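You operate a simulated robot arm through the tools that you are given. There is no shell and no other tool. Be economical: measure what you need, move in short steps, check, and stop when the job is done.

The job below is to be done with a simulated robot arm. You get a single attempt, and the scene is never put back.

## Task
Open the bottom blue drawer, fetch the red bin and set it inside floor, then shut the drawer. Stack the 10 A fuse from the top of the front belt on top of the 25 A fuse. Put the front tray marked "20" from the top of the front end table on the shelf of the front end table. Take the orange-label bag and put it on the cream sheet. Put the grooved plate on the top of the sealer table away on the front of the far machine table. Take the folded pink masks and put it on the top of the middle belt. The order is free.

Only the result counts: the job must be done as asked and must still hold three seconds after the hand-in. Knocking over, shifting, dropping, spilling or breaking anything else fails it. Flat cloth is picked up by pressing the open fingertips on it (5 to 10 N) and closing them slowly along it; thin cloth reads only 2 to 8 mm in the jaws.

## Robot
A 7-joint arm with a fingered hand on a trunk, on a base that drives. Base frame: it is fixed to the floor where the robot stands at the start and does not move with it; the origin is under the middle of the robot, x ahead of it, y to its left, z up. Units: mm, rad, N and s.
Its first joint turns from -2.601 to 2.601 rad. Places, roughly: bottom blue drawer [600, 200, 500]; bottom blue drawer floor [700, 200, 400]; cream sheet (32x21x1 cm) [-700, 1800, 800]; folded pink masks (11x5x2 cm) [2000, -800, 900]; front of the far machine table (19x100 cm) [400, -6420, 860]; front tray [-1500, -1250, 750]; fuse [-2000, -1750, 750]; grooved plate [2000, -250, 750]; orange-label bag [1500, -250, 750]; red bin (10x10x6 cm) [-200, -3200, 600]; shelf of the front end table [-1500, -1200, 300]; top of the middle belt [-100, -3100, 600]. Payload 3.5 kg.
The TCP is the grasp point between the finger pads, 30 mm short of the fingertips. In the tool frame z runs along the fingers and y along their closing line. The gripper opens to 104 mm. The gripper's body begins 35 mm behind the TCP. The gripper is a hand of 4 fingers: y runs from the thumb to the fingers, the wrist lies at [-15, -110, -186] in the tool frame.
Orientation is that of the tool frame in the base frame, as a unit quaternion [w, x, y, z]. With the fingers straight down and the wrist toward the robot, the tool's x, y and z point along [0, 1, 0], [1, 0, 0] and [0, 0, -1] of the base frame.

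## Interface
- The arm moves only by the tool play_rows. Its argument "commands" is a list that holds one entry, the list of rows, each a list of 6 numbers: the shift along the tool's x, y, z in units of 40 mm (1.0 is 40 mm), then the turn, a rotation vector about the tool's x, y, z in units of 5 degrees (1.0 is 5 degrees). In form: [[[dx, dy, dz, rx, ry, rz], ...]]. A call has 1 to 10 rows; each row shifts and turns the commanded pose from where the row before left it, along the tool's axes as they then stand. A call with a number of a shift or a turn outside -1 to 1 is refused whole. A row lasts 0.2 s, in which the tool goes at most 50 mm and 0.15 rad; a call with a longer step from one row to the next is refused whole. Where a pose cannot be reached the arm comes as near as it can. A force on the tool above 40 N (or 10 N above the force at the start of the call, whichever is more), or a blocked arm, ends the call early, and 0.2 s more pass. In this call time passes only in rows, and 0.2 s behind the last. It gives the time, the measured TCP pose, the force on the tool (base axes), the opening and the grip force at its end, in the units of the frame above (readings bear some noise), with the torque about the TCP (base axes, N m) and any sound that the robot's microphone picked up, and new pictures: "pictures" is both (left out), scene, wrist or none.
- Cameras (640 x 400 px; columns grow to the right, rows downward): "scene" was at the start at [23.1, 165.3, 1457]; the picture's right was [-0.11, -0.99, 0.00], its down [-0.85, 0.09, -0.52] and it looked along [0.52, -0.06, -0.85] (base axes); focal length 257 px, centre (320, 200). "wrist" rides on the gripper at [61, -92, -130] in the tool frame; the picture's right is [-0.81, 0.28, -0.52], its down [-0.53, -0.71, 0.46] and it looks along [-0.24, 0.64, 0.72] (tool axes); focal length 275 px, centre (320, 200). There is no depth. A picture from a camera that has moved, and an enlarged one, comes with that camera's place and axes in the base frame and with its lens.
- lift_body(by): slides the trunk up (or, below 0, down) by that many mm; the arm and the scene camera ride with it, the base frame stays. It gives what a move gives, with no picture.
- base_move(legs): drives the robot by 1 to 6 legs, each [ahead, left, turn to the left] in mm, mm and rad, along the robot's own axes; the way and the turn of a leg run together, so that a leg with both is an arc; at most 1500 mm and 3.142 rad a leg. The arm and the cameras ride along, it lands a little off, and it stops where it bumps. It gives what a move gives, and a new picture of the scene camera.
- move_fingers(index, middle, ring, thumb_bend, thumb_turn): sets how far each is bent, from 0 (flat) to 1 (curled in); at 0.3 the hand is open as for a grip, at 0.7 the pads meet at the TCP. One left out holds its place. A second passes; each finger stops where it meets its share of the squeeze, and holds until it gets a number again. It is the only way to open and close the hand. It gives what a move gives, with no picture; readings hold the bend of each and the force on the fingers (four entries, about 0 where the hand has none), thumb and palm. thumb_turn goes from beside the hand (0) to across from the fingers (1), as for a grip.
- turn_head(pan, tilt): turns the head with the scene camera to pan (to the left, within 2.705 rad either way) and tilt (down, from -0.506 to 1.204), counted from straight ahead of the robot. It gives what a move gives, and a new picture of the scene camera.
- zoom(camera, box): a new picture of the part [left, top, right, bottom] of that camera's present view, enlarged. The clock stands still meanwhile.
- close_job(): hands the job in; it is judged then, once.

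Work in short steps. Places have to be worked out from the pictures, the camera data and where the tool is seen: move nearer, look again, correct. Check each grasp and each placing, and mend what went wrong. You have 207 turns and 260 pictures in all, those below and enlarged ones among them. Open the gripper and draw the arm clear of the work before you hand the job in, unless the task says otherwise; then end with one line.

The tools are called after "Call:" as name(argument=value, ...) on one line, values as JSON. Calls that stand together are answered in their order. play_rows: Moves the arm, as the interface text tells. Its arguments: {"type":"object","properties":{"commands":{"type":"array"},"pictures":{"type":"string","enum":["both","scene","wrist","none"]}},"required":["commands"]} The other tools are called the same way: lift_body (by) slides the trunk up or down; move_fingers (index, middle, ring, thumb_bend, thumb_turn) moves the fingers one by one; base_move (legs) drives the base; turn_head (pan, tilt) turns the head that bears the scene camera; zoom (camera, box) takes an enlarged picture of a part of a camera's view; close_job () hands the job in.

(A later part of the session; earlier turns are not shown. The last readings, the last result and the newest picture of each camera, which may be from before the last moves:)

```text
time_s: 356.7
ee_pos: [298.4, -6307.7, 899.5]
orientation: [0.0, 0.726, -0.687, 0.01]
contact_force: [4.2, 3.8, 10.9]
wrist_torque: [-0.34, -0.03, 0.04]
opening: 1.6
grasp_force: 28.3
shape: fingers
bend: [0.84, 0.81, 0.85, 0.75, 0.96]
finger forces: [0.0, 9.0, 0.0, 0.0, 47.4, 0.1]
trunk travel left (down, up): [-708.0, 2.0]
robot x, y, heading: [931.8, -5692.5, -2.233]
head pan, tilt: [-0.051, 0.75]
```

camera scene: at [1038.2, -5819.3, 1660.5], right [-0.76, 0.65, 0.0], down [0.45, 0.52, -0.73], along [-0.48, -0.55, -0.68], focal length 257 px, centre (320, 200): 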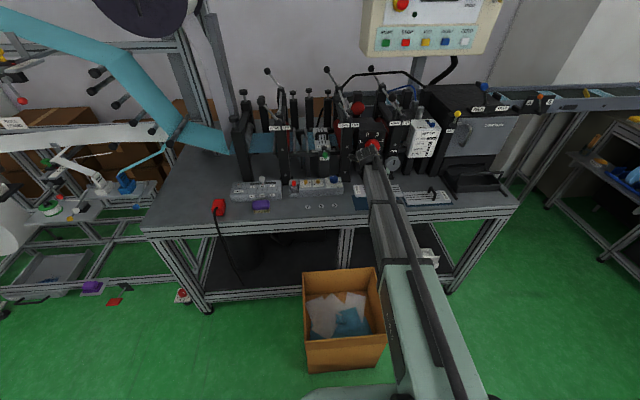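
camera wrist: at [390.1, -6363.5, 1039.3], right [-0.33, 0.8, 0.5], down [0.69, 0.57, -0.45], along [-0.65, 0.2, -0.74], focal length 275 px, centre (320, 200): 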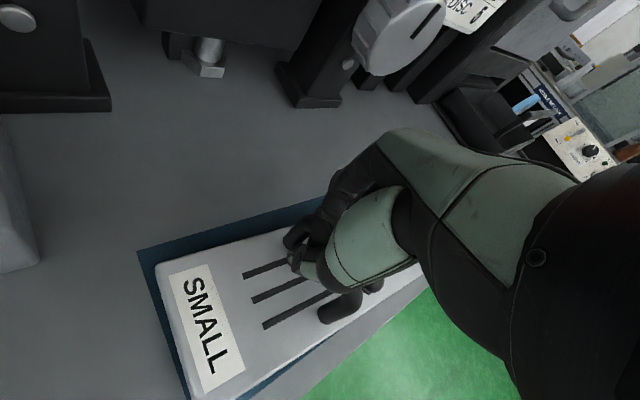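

Contact made (weight off). I release gently and rise.

Call:
move_fingers(index=0.5, middle=0.5, ring=0.5, thumb_bend=0.5)

Call:
play_rows(commands=[[[0, 0, -0.3, 0, 0, 0], [0, 0, -0.6, 0, 0, 0], [0, 0, -0.8, 0, 0, 0], [0, 0, -0.9, 0, 0, 0], [0, 0, -0.9, 0, 0, 0], [-0.7, -0.4, -0.4, 0, 0, 0], [-0.8, -0.4, 0, 0, 0, 0], [-0.8, -0.4, 0, 0, 0, 0], [0, 0, 0, 0, 0, 0]]])

```text
time_s: 357.4
ee_pos: [297.7, -6308.7, 904.1]
orientation: [0.005, 0.727, -0.686, 0.008]
contact_force: [4.3, -0.2, 26.7]
wrist_torque: [-0.09, 0.62, 0.02]
opening: 45.0
grasp_force: 12.9
shape: fingers
bend: [0.55, 0.53, 0.5, 0.5, 0.97]
finger forces: [17.1, 9.2, 0.0, 0.0, 0.0, 0.0]
trunk travel left (down, up): [-708.0, 2.0]
robot x, y, heading: [926.7, -5687.8, -2.236]
head pan, tilt: [-0.051, 0.75]
stopped: the force on the tool passed its limit at 42 N (the readings are from after the stop); the commanded pose is now the measured one
```

```text
time_s: 359.4
ee_pos: [339.7, -6213.5, 1054.9]
orientation: [0.001, 0.727, -0.687, 0.01]
contact_force: [0.1, 0.6, 0.6]
wrist_torque: [-0.03, 0.0, 0.0]
opening: 51.8
grasp_force: 0.2
shape: fingers
bend: [0.5, 0.5, 0.5, 0.5, 0.97]
finger forces: [0.0, 0.0, 0.1, 0.0, 0.0, 0.1]
trunk travel left (down, up): [-708.0, 2.0]
robot x, y, heading: [931.9, -5688.8, -2.234]
head pan, tilt: [-0.051, 0.75]
camera scene: at [1038.4, -5819.2, 1660.5], right [-0.76, 0.65, 0.0], down [0.45, 0.52, -0.73], along [-0.48, -0.55, -0.68], focal length 257 px, centre (320, 200)
camera wrist: at [432.6, -6266.8, 1187.6], right [-0.33, 0.8, 0.5], down [0.69, 0.57, -0.46], along [-0.65, 0.2, -0.74], focal length 275 px, centre (320, 200)
```

scene: 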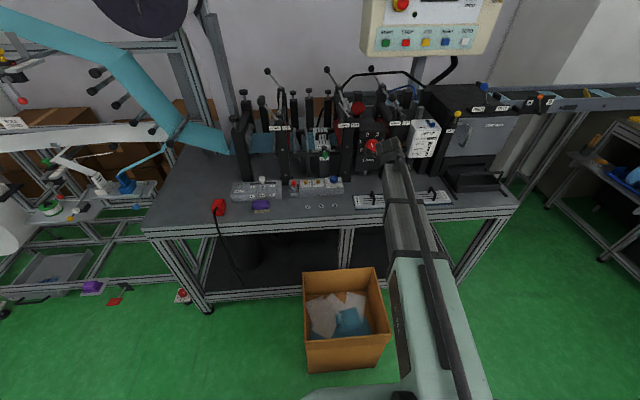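
wrist: 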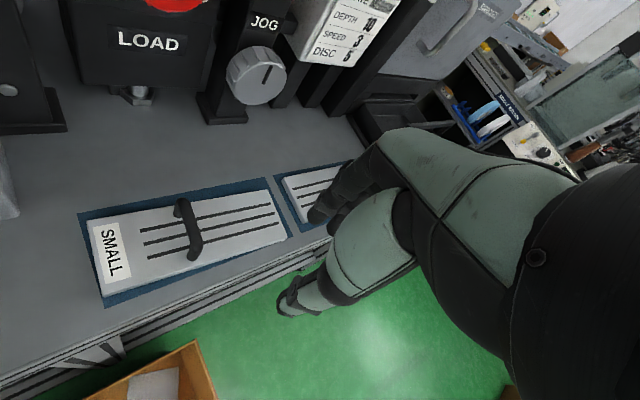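

The SMALL plate sits squarely on its spot. Now I drive back around to the front end table for the tray and fuse tasks.

Call:
base_move(legs=[[-650, 0, 0], [0, 1300, 0.005], [-1300, 0, 0], [-1300, 0, 0], [-950, 0, 0], [0, -1450, 0]])

Call:
base_move(legs=[[0, -280, 0], [650, 0, 0], [0, -1400, 0], [0, -1400, 0], [0, -1300, 0]])

```text
time_s: 393.0
ee_pos: [2858.4, -2763.8, 1056.3]
orientation: [0.002, 0.72, -0.694, 0.01]
contact_force: [-0.5, -0.6, 1.2]
wrist_torque: [-0.01, 0.01, 0.02]
opening: 51.7
grasp_force: 0.1
shape: fingers
bend: [0.5, 0.5, 0.5, 0.5, 0.97]
finger forces: [0.0, 0.0, 0.1, 0.0, 0.0, 0.1]
trunk travel left (down, up): [-708.0, 2.0]
robot x, y, heading: [3459.2, -2254.8, -2.257]
head pan, tilt: [-0.051, 0.75]
camera scene: at [3565.3, -2384.1, 1660.5], right [-0.74, 0.67, 0.0], down [0.46, 0.51, -0.73], along [-0.49, -0.54, -0.68], focal length 257 px, centre (320, 200)
```

scene: 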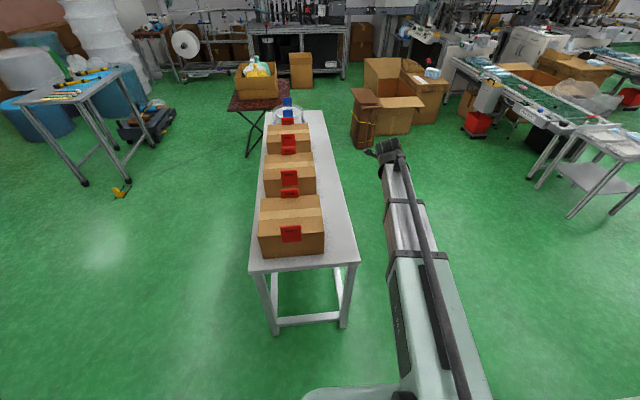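

```text
time_s: 417.5
ee_pos: [-940.2, -486.8, 1055.7]
orientation: [0.001, 0.721, -0.693, 0.01]
contact_force: [0.7, 0.3, 0.2]
wrist_torque: [0.01, 0.0, -0.01]
opening: 51.7
grasp_force: 0.0
shape: fingers
bend: [0.5, 0.5, 0.5, 0.5, 0.97]
finger forces: [0.0, 0.0, 0.0, 0.0, 0.0, 0.0]
trunk travel left (down, up): [-708.0, 2.0]
robot x, y, heading: [-341.8, 24.1, -2.249]
head pan, tilt: [-0.051, 0.75]
camera scene: at [-234.8, -103.7, 1660.5], right [-0.75, 0.67, 0.0], down [0.45, 0.51, -0.73], along [-0.49, -0.55, -0.68], focal length 257 px, centre (320, 200)
```

scene: 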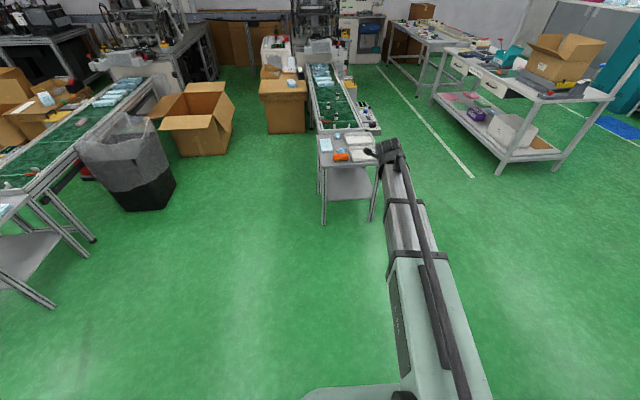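

The front end table is straight ahead (e -280…-720, near edge d≈-1710). I approach to ~750 mm.

Call:
base_move(legs=[[0, -160, 0.02], [700, 0, 0]])

Call:
turn_head(pan=-0.05, tilt=0.8)

Call:
zoom(camera="scene", box=[200, 60, 440, 210])

```text
time_s: 422.3
ee_pos: [-1471.9, -952.4, 1055.9]
orientation: [0.001, 0.73, -0.684, 0.011]
contact_force: [-0.2, -0.1, 0.1]
wrist_torque: [0.0, -0.02, 0.05]
opening: 51.9
grasp_force: 0.1
shape: fingers
bend: [0.5, 0.5, 0.5, 0.5, 0.97]
finger forces: [0.0, 0.1, 0.0, 0.0, 0.1, 0.1]
trunk travel left (down, up): [-708.0, 2.0]
robot x, y, heading: [-885.0, -421.8, -2.223]
head pan, tilt: [-0.051, 0.75]
camera scene: at [-777.5, -551.2, 1660.4], right [-0.76, 0.65, 0.0], down [0.44, 0.52, -0.73], along [-0.47, -0.56, -0.68], focal length 257 px, centre (320, 200)
```

scene: 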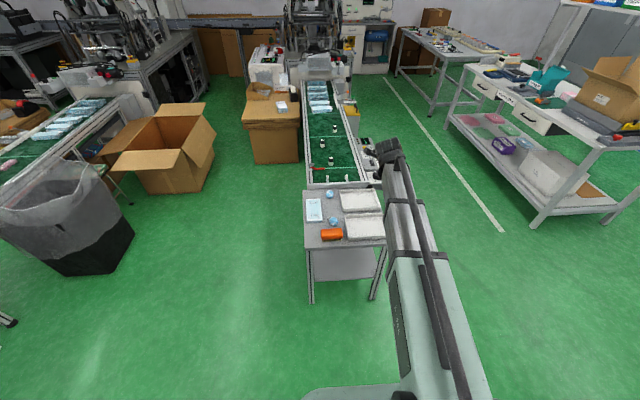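

```text
time_s: 422.9
ee_pos: [-1472.4, -951.7, 1056.8]
orientation: [0.001, 0.73, -0.683, 0.01]
contact_force: [0.9, -0.5, -0.4]
wrist_torque: [-0.01, 0.04, 0.03]
opening: 51.9
grasp_force: 0.0
shape: fingers
bend: [0.5, 0.5, 0.5, 0.5, 0.97]
finger forces: [0.0, 0.0, 0.1, 0.0, 0.0, 0.0]
trunk travel left (down, up): [-708.0, 2.0]
robot x, y, heading: [-883.7, -420.0, -2.228]
head pan, tilt: [-0.051, 0.799]
camera scene: at [-775.7, -549.0, 1656.5], right [-0.76, 0.65, 0.0], down [0.46, 0.55, -0.7], along [-0.45, -0.53, -0.72], focal length 257 px, centre (320, 200)
```

scene: 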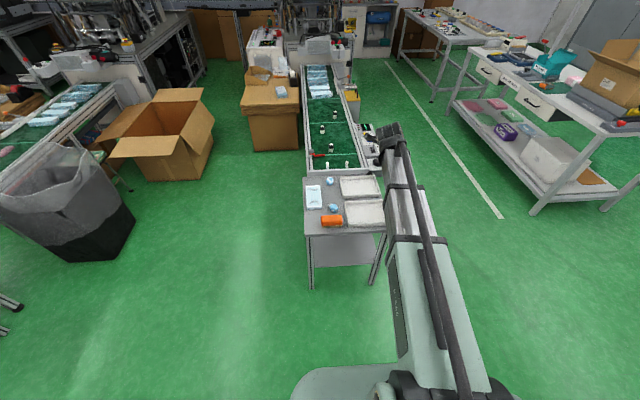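

```text
2.67 times, centred on (320, 135) of scene
camera zoom: at [-775.7, -549.0, 1656.5], right [-0.76, 0.65, 0.0], down [0.46, 0.55, -0.7], along [-0.45, -0.53, -0.72], focal length 686 px, centre (320, 373)
```

zoom: 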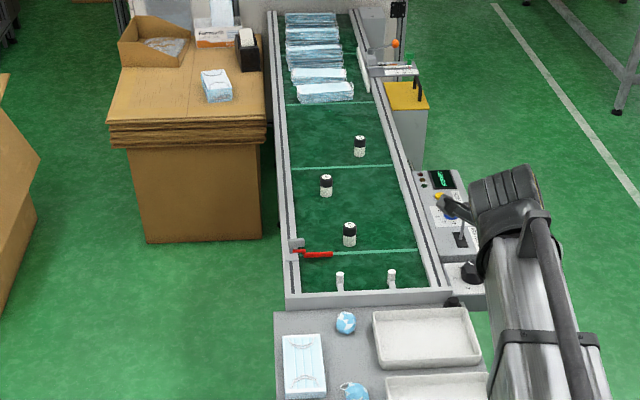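

Three fuses stand on the belt and two trays on the end table. I restore the natural hand yaw, move a bit closer, and zoom on the trays.

Call:
play_rows(commands=[[[-0.5, 0, 0, 0, 0, -1], [-0.5, 0, 0, 0, 0, -1], [-0.5, 0, 0, 0, 0, -1], [-0.5, 0, 0, 0, 0, -1], [0, 0, 0, 0, 0, -1], [0, 0, 0, 0, 0, -1], [0, 0, 0, 0, 0, -1], [0, 0, 0, 0, 0, -1], [0, 0, 0, 0, 0, -1], [0, 0, 0, 0, 0, -0.8]]], pictures="none")

Call:
base_move(legs=[[120, -250, 0]])

Call:
zoom(camera="scene", box=[180, 110, 420, 260])

```text
time_s: 425.1
ee_pos: [-1487.4, -873.7, 1055.2]
orientation: [0.006, 0.948, -0.319, 0.008]
contact_force: [-0.2, 0.0, -0.7]
wrist_torque: [-0.02, -0.03, 0.03]
opening: 51.6
grasp_force: 0.0
shape: fingers
bend: [0.5, 0.5, 0.5, 0.5, 0.97]
finger forces: [0.0, 0.1, 0.0, 0.1, 0.1, 0.0]
trunk travel left (down, up): [-708.0, 2.0]
robot x, y, heading: [-888.9, -426.1, -2.223]
head pan, tilt: [-0.051, 0.799]
```

```text
time_s: 427.1
ee_pos: [-1760.9, -814.4, 1054.9]
orientation: [0.004, 0.947, -0.32, 0.008]
contact_force: [0.0, -0.6, 0.5]
wrist_torque: [-0.02, 0.0, -0.01]
opening: 51.8
grasp_force: 0.1
shape: fingers
bend: [0.5, 0.5, 0.5, 0.5, 0.97]
finger forces: [0.1, 0.1, 0.1, 0.0, 0.1, 0.0]
trunk travel left (down, up): [-708.0, 2.0]
robot x, y, heading: [-1157.3, -365.3, -2.225]
head pan, tilt: [-0.051, 0.799]
camera scene: at [-1048.0, -490.9, 1656.6], right [-0.76, 0.65, 0.0], down [0.47, 0.55, -0.7], along [-0.45, -0.53, -0.72], focal length 257 px, centre (320, 200)
```

scene: 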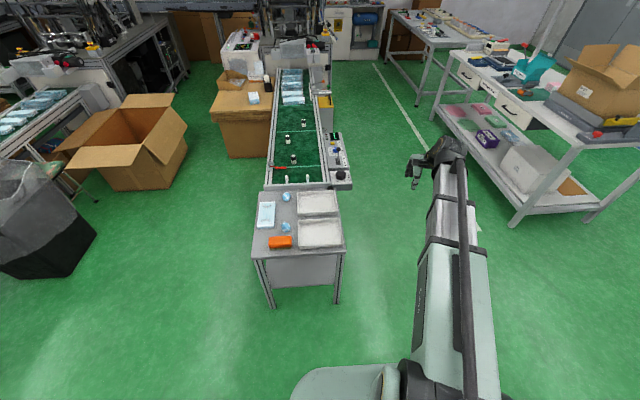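

```text
2.67 times, centred on (300, 185) of scene
camera zoom: at [-1048.0, -490.9, 1656.6], right [-0.76, 0.65, 0.0], down [0.47, 0.55, -0.7], along [-0.45, -0.53, -0.72], focal length 686 px, centre (373, 240)
```

zoom: 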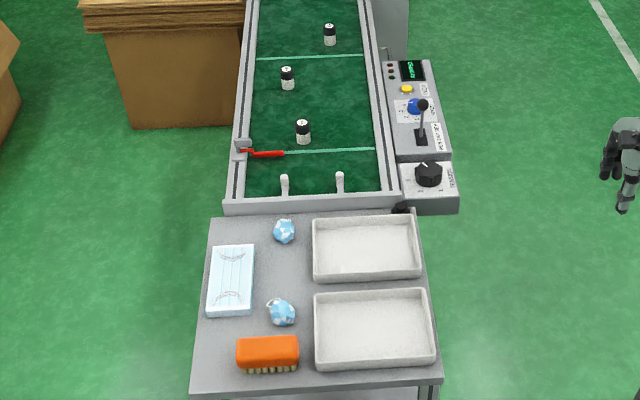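

I zoom tightly on the trays' front walls for the "20" marking.

Call:
zoom(camera="scene", box=[285, 180, 355, 255])

```text
5.33 times, centred on (320, 218) of scene
camera zoom: at [-1048.0, -490.9, 1656.6], right [-0.76, 0.65, 0.0], down [0.47, 0.55, -0.7], along [-0.45, -0.53, -0.72], focal length 1372 px, centre (320, 107)
```

zoom: 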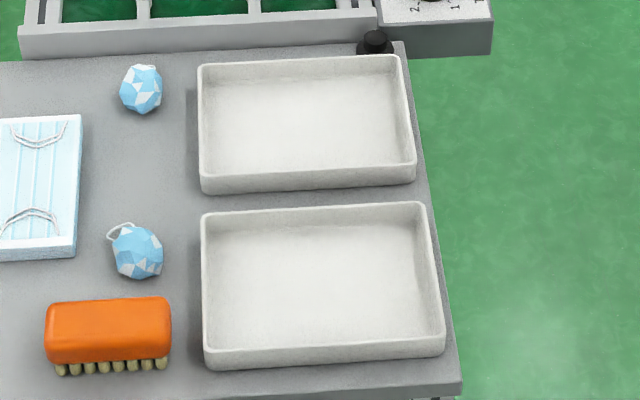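

No mark visible on the near faces; I'll check the tray's left side with the wrist camera. I position the robot squarely (tray centre ≈ e -575, near wall d≈-1732), then lower the trunk.

Call:
base_move(legs=[[55, 120, 0]])

Call:
play_rows(commands=[[[0.8, -0.2, 0, 0, 0, 0], [0.8, -0.2, 0, 0, 0, 0], [0.8, -0.2, 0, 0, 0, 0], [0.8, -0.2, 0, 0, 0, 0], [0.8, -0.2, 0, 0, 0, 0], [0.8, -0.3, 0, 0, 0, 0], [0.8, -0.3, 0, 0, 0, 0], [0.8, -0.3, 0, 0, 0, 0], [0.5, 0, 0, 0, 0, 0]]], pictures="none")

Call:
lift_body(by=-330)

Call:
zoom(camera="wrist", box=[0, 0, 640, 400])

```text
time_s: 428.4
ee_pos: [-1699.4, -931.8, 1054.7]
orientation: [0.004, 0.947, -0.32, 0.008]
contact_force: [0.0, -0.9, -0.3]
wrist_torque: [0.02, 0.02, -0.01]
opening: 51.9
grasp_force: 0.0
shape: fingers
bend: [0.5, 0.5, 0.5, 0.5, 0.97]
finger forces: [0.0, 0.0, 0.0, 0.0, 0.1, 0.1]
trunk travel left (down, up): [-708.0, 2.0]
robot x, y, heading: [-1092.2, -479.7, -2.225]
head pan, tilt: [-0.051, 0.799]
camera scene: at [-985.6, -610.0, 1656.3], right [-0.76, 0.65, 0.0], down [0.47, 0.55, -0.7], along [-0.45, -0.53, -0.72], focal length 257 px, centre (320, 200)
```

scene: 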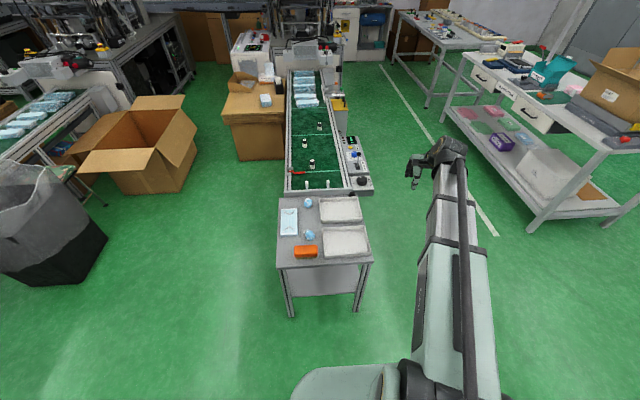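

```text
time_s: 430.4
ee_pos: [-1434.4, -1039.0, 1058.7]
orientation: [0.006, 0.947, -0.321, 0.008]
contact_force: [-0.2, -0.2, 0.4]
wrist_torque: [-0.01, 0.02, 0.02]
opening: 51.9
grasp_force: 0.0
shape: fingers
bend: [0.5, 0.5, 0.5, 0.5, 0.97]
finger forces: [0.1, 0.1, 0.0, 0.0, 0.0, 0.1]
trunk travel left (down, up): [-708.0, 2.0]
robot x, y, heading: [-1097.9, -485.0, -2.226]
head pan, tilt: [-0.051, 0.799]
```

```text
time_s: 433.6
ee_pos: [-1434.7, -1038.6, 729.9]
orientation: [0.005, 0.947, -0.32, 0.008]
contact_force: [-0.7, -0.8, 0.0]
wrist_torque: [0.01, 0.0, 0.0]
opening: 51.8
grasp_force: 0.0
shape: fingers
bend: [0.5, 0.5, 0.5, 0.5, 0.97]
finger forces: [0.0, 0.0, 0.0, 0.0, 0.1, 0.0]
trunk travel left (down, up): [-378.0, 332.0]
robot x, y, heading: [-1099.1, -480.4, -2.226]
head pan, tilt: [-0.051, 0.799]
```

```text
1.00 times, centred on (320, 200) of wrist (not enlarged: the box is as wide or as high as the picture)
camera zoom: at [-1331.2, -1001.0, 859.7], right [-0.82, 0.28, 0.5], down [0.01, 0.88, -0.47], along [-0.58, -0.38, -0.73], focal length 275 px, centre (320, 200)
```

zoom: 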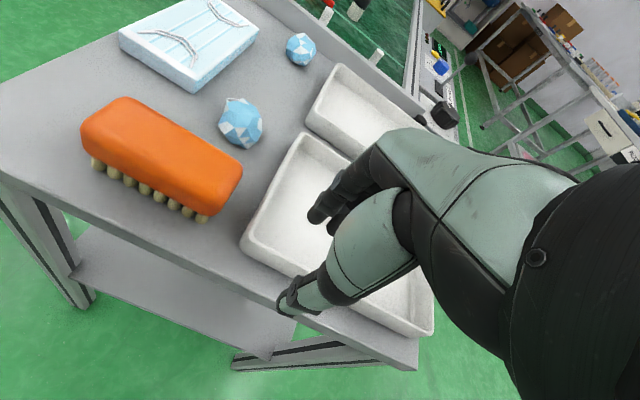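

No mark on the front or left faces; I go around to the right side to look for the "20" before choosing the tray.

Call:
base_move(legs=[[0, -850, 0], [350, 0, 0]])

Call:
turn_head(pan=0.95, tilt=0.8)

Call:
zoom(camera="scene", box=[220, 120, 420, 245])

```text
time_s: 439.9
ee_pos: [-2297.6, -819.2, 729.8]
orientation: [0.005, 0.951, -0.309, 0.008]
contact_force: [-0.1, 0.3, -0.2]
wrist_torque: [0.03, -0.06, 0.0]
opening: 51.9
grasp_force: 0.1
shape: fingers
bend: [0.5, 0.5, 0.5, 0.5, 0.97]
finger forces: [0.0, 0.0, 0.0, 0.1, 0.0, 0.0]
trunk travel left (down, up): [-378.0, 332.0]
robot x, y, heading: [-1975.4, -253.4, -2.2]
head pan, tilt: [-0.051, 0.799]
camera scene: at [-1861.0, -377.8, 1326.5], right [-0.78, 0.63, 0.0], down [0.45, 0.56, -0.7], along [-0.44, -0.54, -0.72], focal length 257 px, centre (320, 200)
```

scene: 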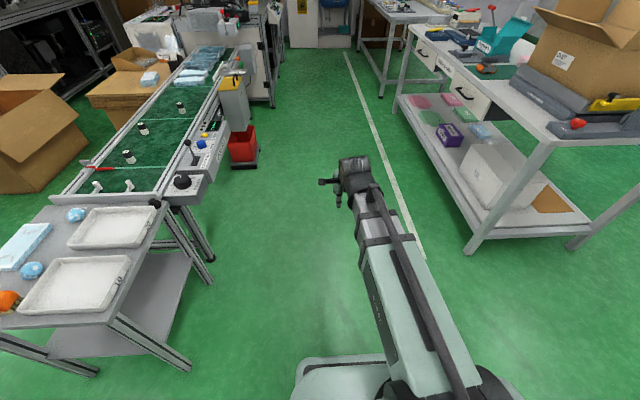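

```text
time_s: 441.2
ee_pos: [-2297.8, -819.3, 730.1]
orientation: [0.005, 0.951, -0.309, 0.008]
contact_force: [-0.5, 0.3, 0.2]
wrist_torque: [0.01, 0.01, -0.02]
opening: 51.7
grasp_force: 0.0
shape: fingers
bend: [0.5, 0.5, 0.5, 0.5, 0.97]
finger forces: [0.0, 0.1, 0.1, 0.1, 0.0, 0.1]
trunk travel left (down, up): [-378.0, 332.0]
robot x, y, heading: [-1974.8, -252.0, -2.203]
head pan, tilt: [0.949, 0.799]
camera scene: at [-1785.1, -392.0, 1326.5], right [-0.95, -0.31, 0.0], down [-0.22, 0.68, -0.7], along [0.22, -0.66, -0.72], focal length 257 px, centre (320, 200)
```

scene: 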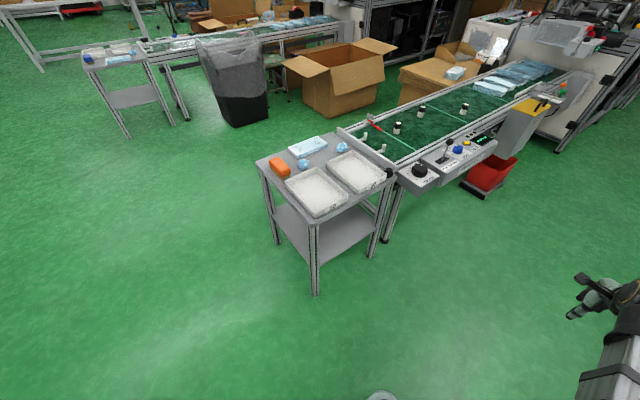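

```text
3.20 times, centred on (320, 182) of scene
camera zoom: at [-1785.1, -392.0, 1326.5], right [-0.95, -0.31, 0.0], down [-0.22, 0.68, -0.7], along [0.22, -0.66, -0.72], focal length 823 px, centre (320, 256)
```

zoom: 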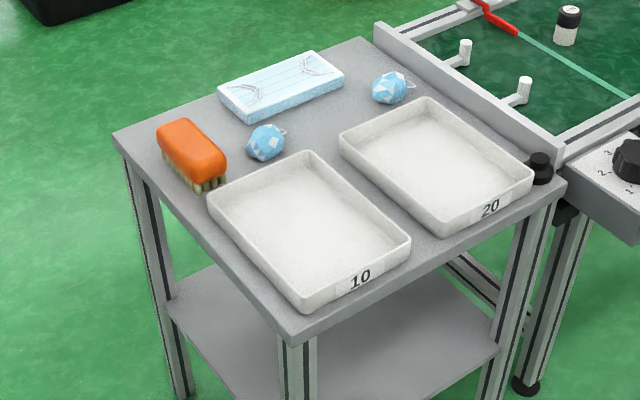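

The back tray is the one marked "20" (the front one reads "10"). I'll take it from the table's right side: turn to face across (+e) and move alongside.

Call:
base_move(legs=[[0, 0, 1.546], [0, -620, 0]])

Call:
turn_head(pan=0.0, tilt=0.85)

Call:
zoom(camera="wrist", box=[0, 0, 640, 400])

```text
time_s: 448.4
ee_pos: [-1785.9, -1078.5, 728.8]
orientation: [-0.002, 0.894, 0.447, 0.01]
contact_force: [0.6, -0.3, 1.0]
wrist_torque: [-0.04, 0.01, 0.01]
opening: 51.6
grasp_force: 0.0
shape: fingers
bend: [0.5, 0.5, 0.5, 0.5, 0.97]
finger forces: [0.0, 0.0, 0.1, 0.0, 0.0, 0.1]
trunk travel left (down, up): [-378.0, 332.0]
robot x, y, heading: [-2348.7, -741.7, -0.648]
head pan, tilt: [0.949, 0.799]
camera scene: at [-2202.9, -555.5, 1326.4], right [0.3, -0.95, 0.0], down [-0.68, -0.21, -0.7], along [0.67, 0.21, -0.72], focal length 257 px, centre (320, 200)
```

scene: 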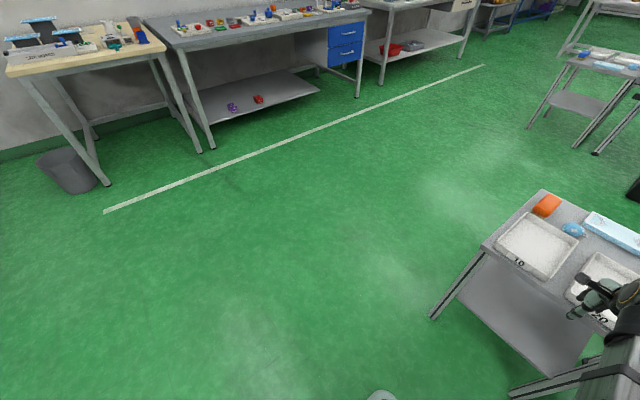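

```text
time_s: 449.7
ee_pos: [-1786.9, -1078.3, 728.5]
orientation: [-0.002, 0.895, 0.447, 0.01]
contact_force: [0.0, -0.4, -0.6]
wrist_torque: [-0.02, -0.01, -0.03]
opening: 51.6
grasp_force: 0.1
shape: fingers
bend: [0.5, 0.5, 0.5, 0.5, 0.97]
finger forces: [0.1, 0.1, 0.0, 0.0, 0.0, 0.0]
trunk travel left (down, up): [-378.0, 332.0]
robot x, y, heading: [-2346.2, -742.7, -0.648]
head pan, tilt: [0.0, 0.85]
camera scene: at [-2217.6, -626.7, 1322.4], right [-0.6, -0.8, 0.0], down [-0.6, 0.45, -0.66], along [0.53, -0.4, -0.75], focal length 257 px, centre (320, 200)
```

scene: 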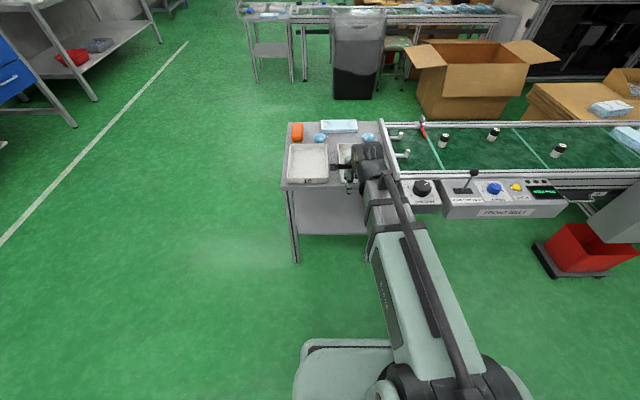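

```text
1.00 times, centred on (320, 200) of wrist (not enlarged: the box is as wide or as high as the picture)
camera zoom: at [-1825.1, -975.0, 859.6], right [-0.27, -0.82, 0.5], down [-0.88, 0.01, -0.47], along [0.38, -0.57, -0.73], focal length 275 px, centre (320, 200)
```

zoom: 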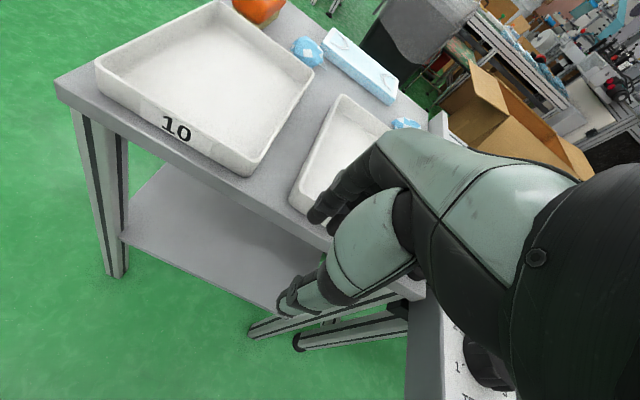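

I move over tray 20's right wall (target (-1742, -1210)) and down to ~645.

Call:
play_rows(commands=[[[-0.5, 0.6, 0, 0, 0, 0], [-0.5, 0.6, 0, 0, 0, 0], [-0.5, 0.6, 0, 0, 0, 0], [-0.45, 0.6, 0, 0, 0, 0], [0, 0.48, 0, 0, 0, 0], [0, 0, 0.7, 0, 0, 0], [0, 0, 0.7, 0, 0, 0], [0, 0, 0.6, 0, 0, 0], [0, 0, 0, 0, 0, 0]]], pictures="wrist")

Call:
zoom(camera="scene", box=[270, 100, 430, 200])

```text
time_s: 451.6
ee_pos: [-1738.8, -1210.5, 655.1]
orientation: [0.007, 0.895, 0.446, 0.014]
contact_force: [-0.3, 0.5, 23.6]
wrist_torque: [-0.58, -0.51, 0.02]
opening: 54.4
grasp_force: 11.9
shape: fingers
bend: [0.5, 0.49, 0.5, 0.49, 0.97]
finger forces: [4.0, 18.9, 0.0, 0.1, 1.3, 0.0]
trunk travel left (down, up): [-378.0, 332.0]
robot x, y, heading: [-2346.2, -741.9, -0.647]
head pan, tilt: [0.0, 0.85]
stopped in row 9: the force on the tool passed its limit at 46 N (the readings are from after the stop); the commanded pose is now the measured one
camera wrist: at [-1778.9, -1105.5, 784.7], right [-0.28, -0.81, 0.51], down [-0.88, 0.0, -0.48], along [0.39, -0.58, -0.71], focal length 275 px, centre (320, 200)
```

wrist: 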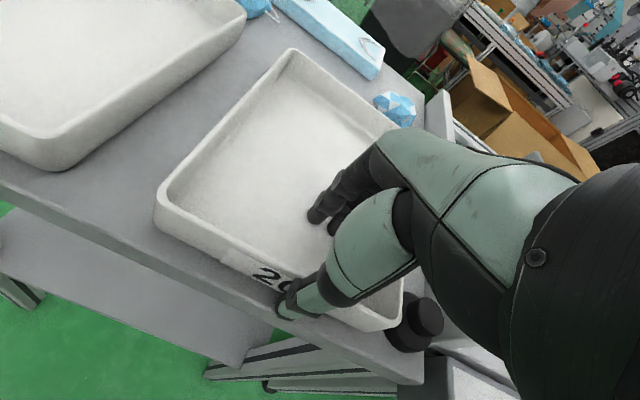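

```text
4.00 times, centred on (350, 150) of scene
camera zoom: at [-2219.7, -625.2, 1322.8], right [-0.6, -0.8, 0.0], down [-0.6, 0.45, -0.66], along [0.53, -0.4, -0.75], focal length 1029 px, centre (200, 400)
```

zoom: 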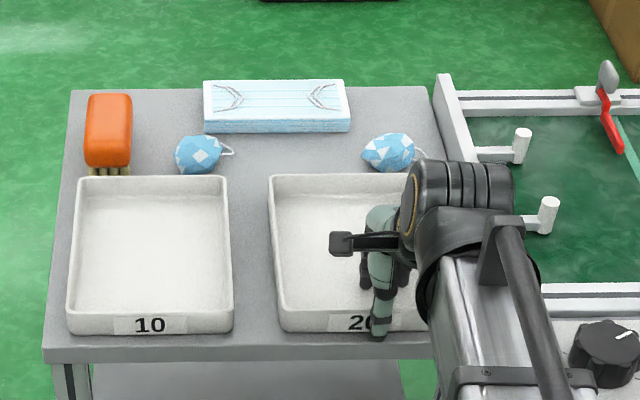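

The fingertips already reached the tray floor at TCP 655 — so the table is ≈620 high. I lift 5 mm, shift 14 mm toward the wall's middle and pinch the wall.

Call:
play_rows(commands=[[[0, 0, -0.15, 0, 0, 0], [0.35, 0, 0, 0, 0, 0], [0, 0, 0, 0, 0, 0]]], pictures="none")

Call:
move_fingers(index=0.72, middle=0.72, ring=0.72, thumb_bend=0.7)

Call:
zoom(camera="wrist", box=[80, 100, 480, 400])

```text
time_s: 452.4
ee_pos: [-1730.4, -1198.0, 659.0]
orientation: [0.002, 0.895, 0.447, 0.012]
contact_force: [-0.4, 0.4, 0.6]
wrist_torque: [-0.07, -0.01, -0.01]
opening: 52.5
grasp_force: 0.6
shape: fingers
bend: [0.5, 0.5, 0.5, 0.5, 0.98]
finger forces: [0.0, 0.5, 0.0, 0.1, 0.1, 0.1]
trunk travel left (down, up): [-378.0, 332.0]
robot x, y, heading: [-2349.5, -745.9, -0.649]
head pan, tilt: [0.0, 0.85]
```

```text
time_s: 453.4
ee_pos: [-1731.0, -1197.5, 659.2]
orientation: [0.003, 0.895, 0.446, 0.012]
contact_force: [-0.2, 0.5, 0.1]
wrist_torque: [0.03, -0.01, -0.01]
opening: 1.5
grasp_force: 2.4
shape: fingers
bend: [0.72, 0.72, 0.72, 0.68, 0.97]
finger forces: [1.3, 0.5, 0.2, 0.0, 2.1, 0.1]
trunk travel left (down, up): [-378.0, 332.0]
robot x, y, heading: [-2344.6, -747.0, -0.65]
head pan, tilt: [0.0, 0.85]
```

```text
1.33 times, centred on (280, 250) of wrist
camera zoom: at [-1769.9, -1095.0, 788.5], right [-0.28, -0.82, 0.51], down [-0.88, 0.01, -0.48], along [0.39, -0.58, -0.72], focal length 367 px, centre (373, 133)
```

zoom: 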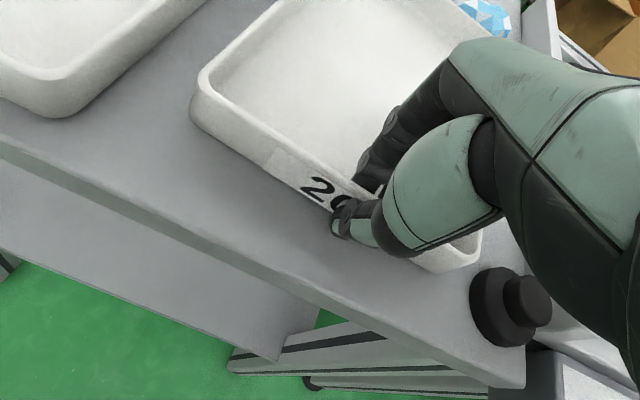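

Pinched. I squeeze harder and test-lift 25 mm.

Call:
move_fingers(index=0.85, middle=0.85, ring=0.85, thumb_bend=0.8)

Call:
play_rows(commands=[[[0, 0, -0.3, 0, 0, 0], [0, 0, -0.4, 0, 0, 0], [0, 0, 0, 0, 0, 0]]], pictures="wrist")

Call:
zoom(camera="scene", box=[270, 100, 430, 200])

```text
time_s: 454.4
ee_pos: [-1730.6, -1199.0, 659.1]
orientation: [0.003, 0.894, 0.447, 0.012]
contact_force: [-0.4, -0.2, -1.2]
wrist_torque: [0.07, 0.05, -0.01]
opening: 0.0
grasp_force: 13.2
shape: fingers
bend: [0.77, 0.85, 0.85, 0.71, 0.95]
finger forces: [13.6, 0.1, 0.1, 0.0, 13.6, 0.0]
trunk travel left (down, up): [-378.0, 332.0]
robot x, y, heading: [-2342.9, -740.7, -0.649]
head pan, tilt: [0.0, 0.85]
```

```text
time_s: 455.2
ee_pos: [-1730.3, -1199.6, 686.1]
orientation: [0.003, 0.895, 0.447, 0.012]
contact_force: [-0.1, 0.3, -1.4]
wrist_torque: [0.04, 0.07, -0.01]
opening: 0.2
grasp_force: 14.2
shape: fingers
bend: [0.77, 0.85, 0.85, 0.71, 0.95]
finger forces: [13.4, 0.1, 0.1, 0.0, 13.4, 0.0]
trunk travel left (down, up): [-378.0, 332.0]
robot x, y, heading: [-2346.8, -744.8, -0.648]
head pan, tilt: [0.0, 0.85]
camera wrist: at [-1770.7, -1094.9, 816.1], right [-0.28, -0.82, 0.51], down [-0.88, 0.01, -0.48], along [0.39, -0.58, -0.72], focal length 275 px, centre (320, 200)
```

wrist: 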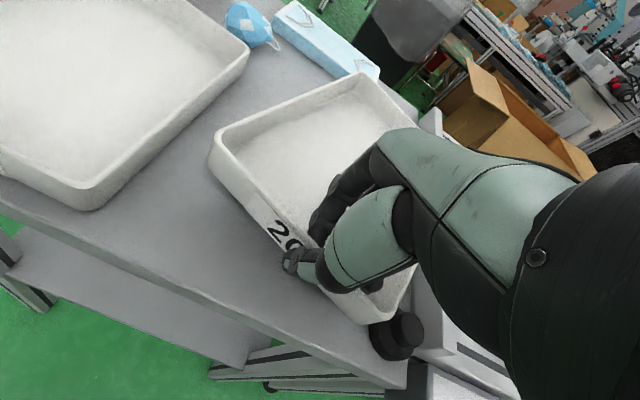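

```text
4.00 times, centred on (350, 150) of scene
camera zoom: at [-2217.7, -626.7, 1322.4], right [-0.6, -0.8, 0.0], down [-0.6, 0.45, -0.66], along [0.53, -0.4, -0.75], focal length 1029 px, centre (200, 400)
```

zoom: 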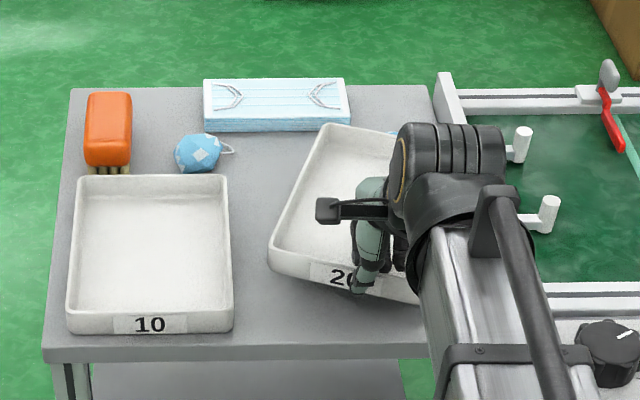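

The tray is lifted (yawed ~20°). I raise it another 80 mm and check the small ball behind it hasn't moved.

Call:
play_rows(commands=[[[0, 0, -0.5, 0, 0, 0], [0, -0.3, -0.7, 0, 0, 0], [0, -0.6, -0.6, 0, 0, 0], [0, -0.8, -0.3, 0, 0, 0], [0, -0.8, 0, 0, 0, 0], [0, -0.8, 0, 0, 0, 0], [0, 0, 0, 0, 0, 0]]], pictures="none")

Call:
zoom(camera="scene", box=[270, 80, 430, 200])

```text
time_s: 456.8
ee_pos: [-1838.5, -1119.1, 769.9]
orientation: [0.002, 0.895, 0.446, 0.012]
contact_force: [-1.0, -0.1, -1.0]
wrist_torque: [0.06, 0.02, -0.03]
opening: 0.0
grasp_force: 13.4
shape: fingers
bend: [0.77, 0.85, 0.85, 0.71, 0.95]
finger forces: [13.5, 0.0, 0.0, 0.0, 13.6, 0.1]
trunk travel left (down, up): [-378.0, 332.0]
robot x, y, heading: [-2346.4, -746.5, -0.647]
head pan, tilt: [0.0, 0.85]
```

```text
3.33 times, centred on (350, 140) of scene
camera zoom: at [-2217.8, -626.7, 1322.4], right [-0.6, -0.8, 0.0], down [-0.6, 0.45, -0.66], along [0.53, -0.4, -0.75], focal length 857 px, centre (220, 400)
```

zoom: 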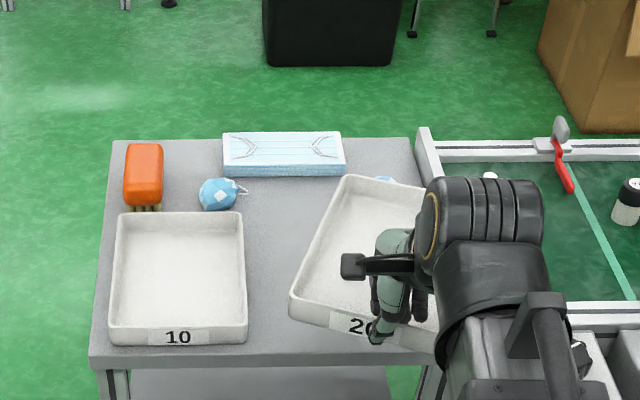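

The ball seems in place. I back off with the base (tray clear of the table), shift toward the middle of the side opening, and lower the trunk to shelf height.

Call:
base_move(legs=[[-160, 85, 0]])

Call:
lift_body(by=-360)

Call:
turn_head(pan=-0.1, tilt=0.7)

Call:
zoom(camera="wrist", box=[0, 0, 640, 400])

```text
time_s: 458.3
ee_pos: [-1913.6, -955.2, 769.2]
orientation: [0.003, 0.894, 0.447, 0.012]
contact_force: [0.9, 0.2, -0.3]
wrist_torque: [0.05, 0.03, 0.04]
opening: 0.0
grasp_force: 13.9
shape: fingers
bend: [0.77, 0.85, 0.85, 0.71, 0.95]
finger forces: [13.4, 0.1, 0.0, 0.0, 13.6, 0.1]
trunk travel left (down, up): [-378.0, 332.0]
robot x, y, heading: [-2424.5, -579.5, -0.647]
head pan, tilt: [0.0, 0.85]
camera scene: at [-2293.7, -463.1, 1322.5], right [-0.6, -0.8, 0.0], down [-0.6, 0.45, -0.66], along [0.53, -0.4, -0.75], focal length 257 px, centre (320, 200)
```

scene: 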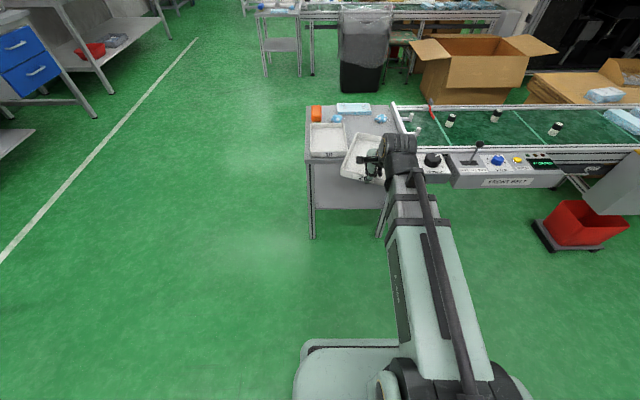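

```text
time_s: 461.8
ee_pos: [-1914.0, -955.0, 410.2]
orientation: [0.003, 0.894, 0.447, 0.013]
contact_force: [0.3, 0.0, -0.6]
wrist_torque: [0.04, 0.06, -0.01]
opening: 0.0
grasp_force: 13.2
shape: fingers
bend: [0.77, 0.85, 0.85, 0.71, 0.95]
finger forces: [13.5, 0.0, 0.0, 0.0, 13.4, 0.0]
trunk travel left (down, up): [-18.0, 692.0]
robot x, y, heading: [-2424.3, -581.8, -0.646]
head pan, tilt: [0.0, 0.85]
```

```text
time_s: 462.5
ee_pos: [-1914.5, -954.9, 408.8]
orientation: [0.003, 0.895, 0.447, 0.012]
contact_force: [-0.5, 0.0, -0.4]
wrist_torque: [0.06, 0.06, -0.03]
opening: 0.0
grasp_force: 13.5
shape: fingers
bend: [0.77, 0.85, 0.85, 0.71, 0.95]
finger forces: [13.5, 0.1, 0.1, 0.0, 13.5, 0.0]
trunk travel left (down, up): [-18.0, 692.0]
robot x, y, heading: [-2423.1, -584.2, -0.654]
head pan, tilt: [-0.099, 0.7]
camera scene: at [-2293.8, -473.5, 974.7], right [-0.68, -0.73, 0.0], down [-0.47, 0.44, -0.76], along [0.56, -0.52, -0.64], focal length 257 px, centre (320, 200)
```

scene: 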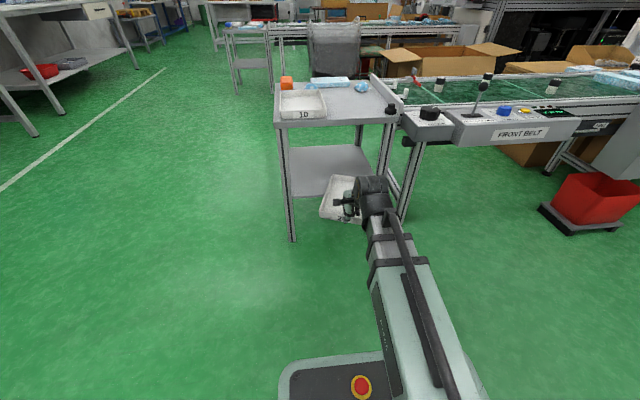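

```text
1.00 times, centred on (320, 200) of wrist (not enlarged: the box is as wide or as high as the picture)
camera zoom: at [-1953.3, -851.3, 538.8], right [-0.28, -0.82, 0.51], down [-0.88, 0.01, -0.48], along [0.39, -0.58, -0.72], focal length 275 px, centre (320, 200)
```

zoom: 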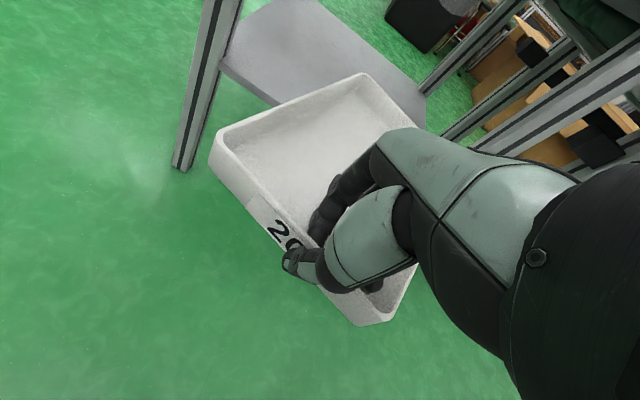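

Shelf ≈285, table underside ≈600. I lower the tray to ~20 mm above shelf level, still outside.

Call:
play_rows(commands=[[[0, 0, 0.5, 0, 0, 0], [0, 0, 0.5, 0, 0, 0], [0, 0, 0.4, 0, 0, 0], [0, 0, 0, 0, 0, 0]]], pictures="none")

Call:
base_move(legs=[[170, 0, 0]])

Call:
zoom(camera="wrist", box=[0, 0, 640, 400])

```text
time_s: 463.5
ee_pos: [-1912.0, -953.5, 353.0]
orientation: [0.002, 0.894, 0.447, 0.013]
contact_force: [-0.5, 0.2, -0.2]
wrist_torque: [0.06, 0.05, -0.01]
opening: 0.0
grasp_force: 13.9
shape: fingers
bend: [0.77, 0.85, 0.85, 0.71, 0.95]
finger forces: [13.4, 0.0, 0.0, 0.0, 13.5, 0.0]
trunk travel left (down, up): [-18.0, 692.0]
robot x, y, heading: [-2418.5, -581.9, -0.65]
head pan, tilt: [-0.099, 0.7]
```

```text
time_s: 465.0
ee_pos: [-1775.4, -1057.3, 352.9]
orientation: [0.002, 0.894, 0.447, 0.012]
contact_force: [-0.4, 0.3, -0.3]
wrist_torque: [0.04, 0.05, 0.0]
opening: 0.1
grasp_force: 13.4
shape: fingers
bend: [0.77, 0.85, 0.85, 0.71, 0.95]
finger forces: [13.5, 0.0, 0.0, 0.1, 13.5, 0.1]
trunk travel left (down, up): [-18.0, 692.0]
robot x, y, heading: [-2287.5, -684.6, -0.647]
head pan, tilt: [-0.099, 0.7]
camera scene: at [-2158.5, -575.7, 974.7], right [-0.68, -0.73, 0.0], down [-0.47, 0.44, -0.76], along [0.56, -0.52, -0.64], focal length 257 px, centre (320, 200)
```

scene: 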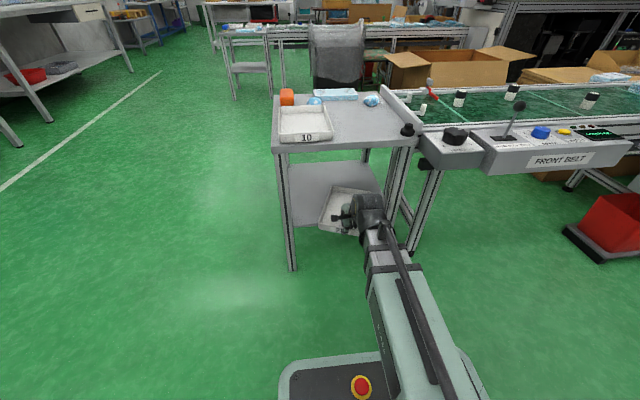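

```text
1.00 times, centred on (320, 200) of wrist (not enlarged: the box is as wide or as high as the picture)
camera zoom: at [-1815.5, -952.3, 482.3], right [-0.28, -0.82, 0.51], down [-0.88, 0.0, -0.48], along [0.39, -0.58, -0.72], focal length 275 px, centre (320, 200)
```

zoom: 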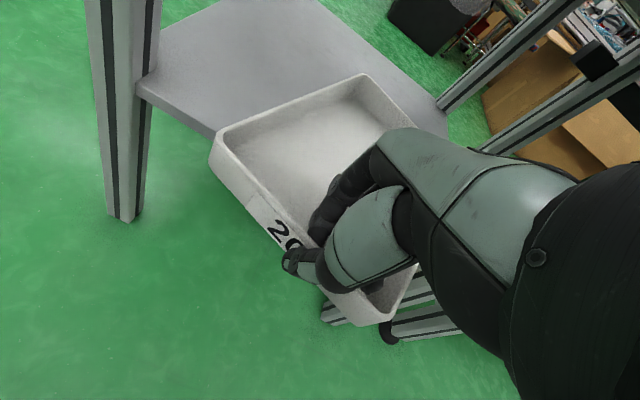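

Tray is entering cleanly with margin to both legs. Forward another 135 mm.

Call:
base_move(legs=[[135, 0, 0]])

Call:
zoom(camera="wrist", box=[0, 0, 640, 400])

```text
time_s: 466.3
ee_pos: [-1670.8, -1138.4, 353.6]
orientation: [0.003, 0.895, 0.446, 0.012]
contact_force: [0.4, 0.3, -0.2]
wrist_torque: [0.05, 0.02, -0.04]
opening: 0.0
grasp_force: 13.6
shape: fingers
bend: [0.77, 0.85, 0.85, 0.71, 0.95]
finger forces: [13.5, 0.0, 0.0, 0.0, 13.6, 0.0]
trunk travel left (down, up): [-18.0, 692.0]
robot x, y, heading: [-2180.1, -765.1, -0.65]
head pan, tilt: [-0.099, 0.7]
camera scene: at [-2051.4, -657.0, 974.7], right [-0.68, -0.73, 0.0], down [-0.47, 0.44, -0.76], along [0.56, -0.52, -0.64], focal length 257 px, centre (320, 200)
```

scene: 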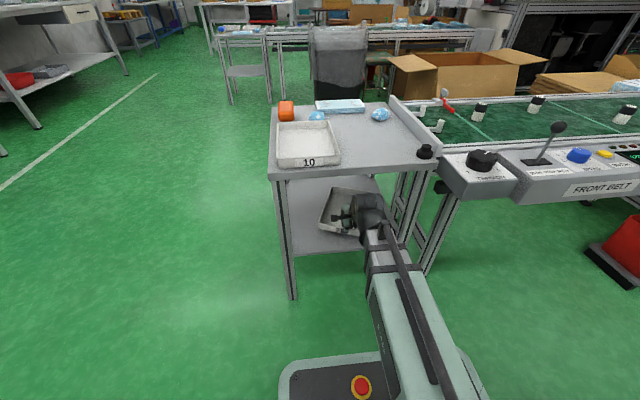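

```text
1.00 times, centred on (320, 200) of wrist (not enlarged: the box is as wide or as high as the picture)
camera zoom: at [-1709.4, -1034.6, 482.3], right [-0.28, -0.82, 0.51], down [-0.88, 0.01, -0.48], along [0.38, -0.58, -0.72], focal length 275 px, centre (320, 200)
```

zoom: 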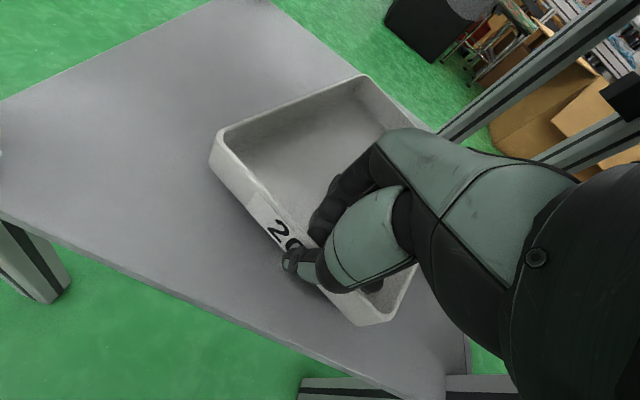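

Tray is fully over the shelf. I lower in small steps until contact.

Call:
play_rows(commands=[[[0, 0, 0.2, 0, 0, 0], [0, 0, 0.15, 0, 0, 0], [0, 0, 0, 0, 0, 0]]], pictures="none")

Call:
play_rows(commands=[[[0, 0, 0.1, 0, 0, 0], [0, 0, 0, 0, 0, 0]]], pictures="none")

```text
time_s: 467.1
ee_pos: [-1669.3, -1137.7, 338.0]
orientation: [0.003, 0.895, 0.445, 0.012]
contact_force: [-0.4, -0.3, -0.8]
wrist_torque: [0.06, 0.04, -0.01]
opening: 0.0
grasp_force: 13.6
shape: fingers
bend: [0.77, 0.85, 0.85, 0.71, 0.95]
finger forces: [13.5, 0.1, 0.0, 0.1, 13.6, 0.0]
trunk travel left (down, up): [-18.0, 692.0]
robot x, y, heading: [-2181.3, -762.5, -0.65]
head pan, tilt: [-0.099, 0.7]
```

```text
time_s: 467.7
ee_pos: [-1669.2, -1138.3, 335.3]
orientation: [0.002, 0.895, 0.447, 0.012]
contact_force: [-0.1, 0.7, -1.3]
wrist_torque: [0.06, 0.08, -0.01]
opening: 0.1
grasp_force: 12.9
shape: fingers
bend: [0.77, 0.85, 0.85, 0.71, 0.95]
finger forces: [13.5, 0.1, 0.0, 0.0, 13.5, 0.1]
trunk travel left (down, up): [-18.0, 692.0]
robot x, y, heading: [-2179.0, -764.9, -0.651]
head pan, tilt: [-0.099, 0.7]
```

Continue down.

Call:
play_rows(commands=[[[0, 0, 0.12, 0, 0, 0], [0, 0, 0.1, 0, 0, 0], [0, 0, 0, 0, 0, 0]]], pictures="none")

Call:
play_rows(commands=[[[0, 0, 0.1, 0, 0, 0], [0, 0, 0, 0, 0, 0]]], pictures="wrist")

```text
time_s: 468.5
ee_pos: [-1670.3, -1138.8, 326.1]
orientation: [0.003, 0.895, 0.446, 0.013]
contact_force: [0.3, 0.0, -0.6]
wrist_torque: [0.03, 0.0, 0.0]
opening: 0.0
grasp_force: 13.5
shape: fingers
bend: [0.77, 0.85, 0.85, 0.71, 0.95]
finger forces: [13.5, 0.1, 0.0, 0.0, 13.6, 0.1]
trunk travel left (down, up): [-18.0, 692.0]
robot x, y, heading: [-2183.2, -760.2, -0.643]
head pan, tilt: [-0.099, 0.7]
```

```text
time_s: 469.1
ee_pos: [-1668.9, -1137.6, 322.9]
orientation: [0.002, 0.894, 0.447, 0.012]
contact_force: [-0.6, -0.2, -0.1]
wrist_torque: [0.02, 0.05, 0.03]
opening: 0.0
grasp_force: 13.6
shape: fingers
bend: [0.77, 0.85, 0.85, 0.71, 0.95]
finger forces: [13.4, 0.0, 0.1, 0.0, 13.4, 0.0]
trunk travel left (down, up): [-18.0, 692.0]
robot x, y, heading: [-2178.8, -762.6, -0.654]
head pan, tilt: [-0.099, 0.7]
camera wrist: at [-1708.4, -1034.2, 451.3], right [-0.28, -0.82, 0.51], down [-0.88, 0.01, -0.48], along [0.38, -0.58, -0.72], focal length 275 px, centre (320, 200)
```

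wrist: 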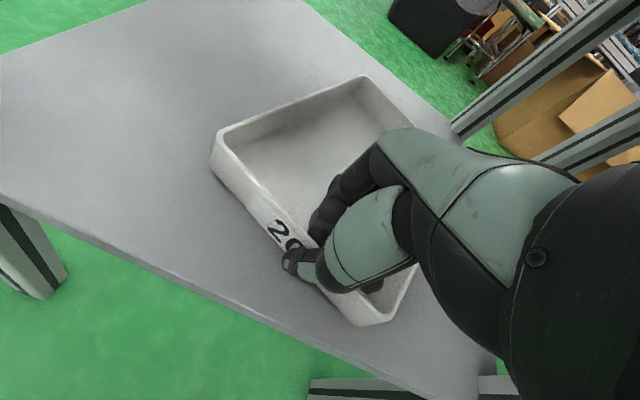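

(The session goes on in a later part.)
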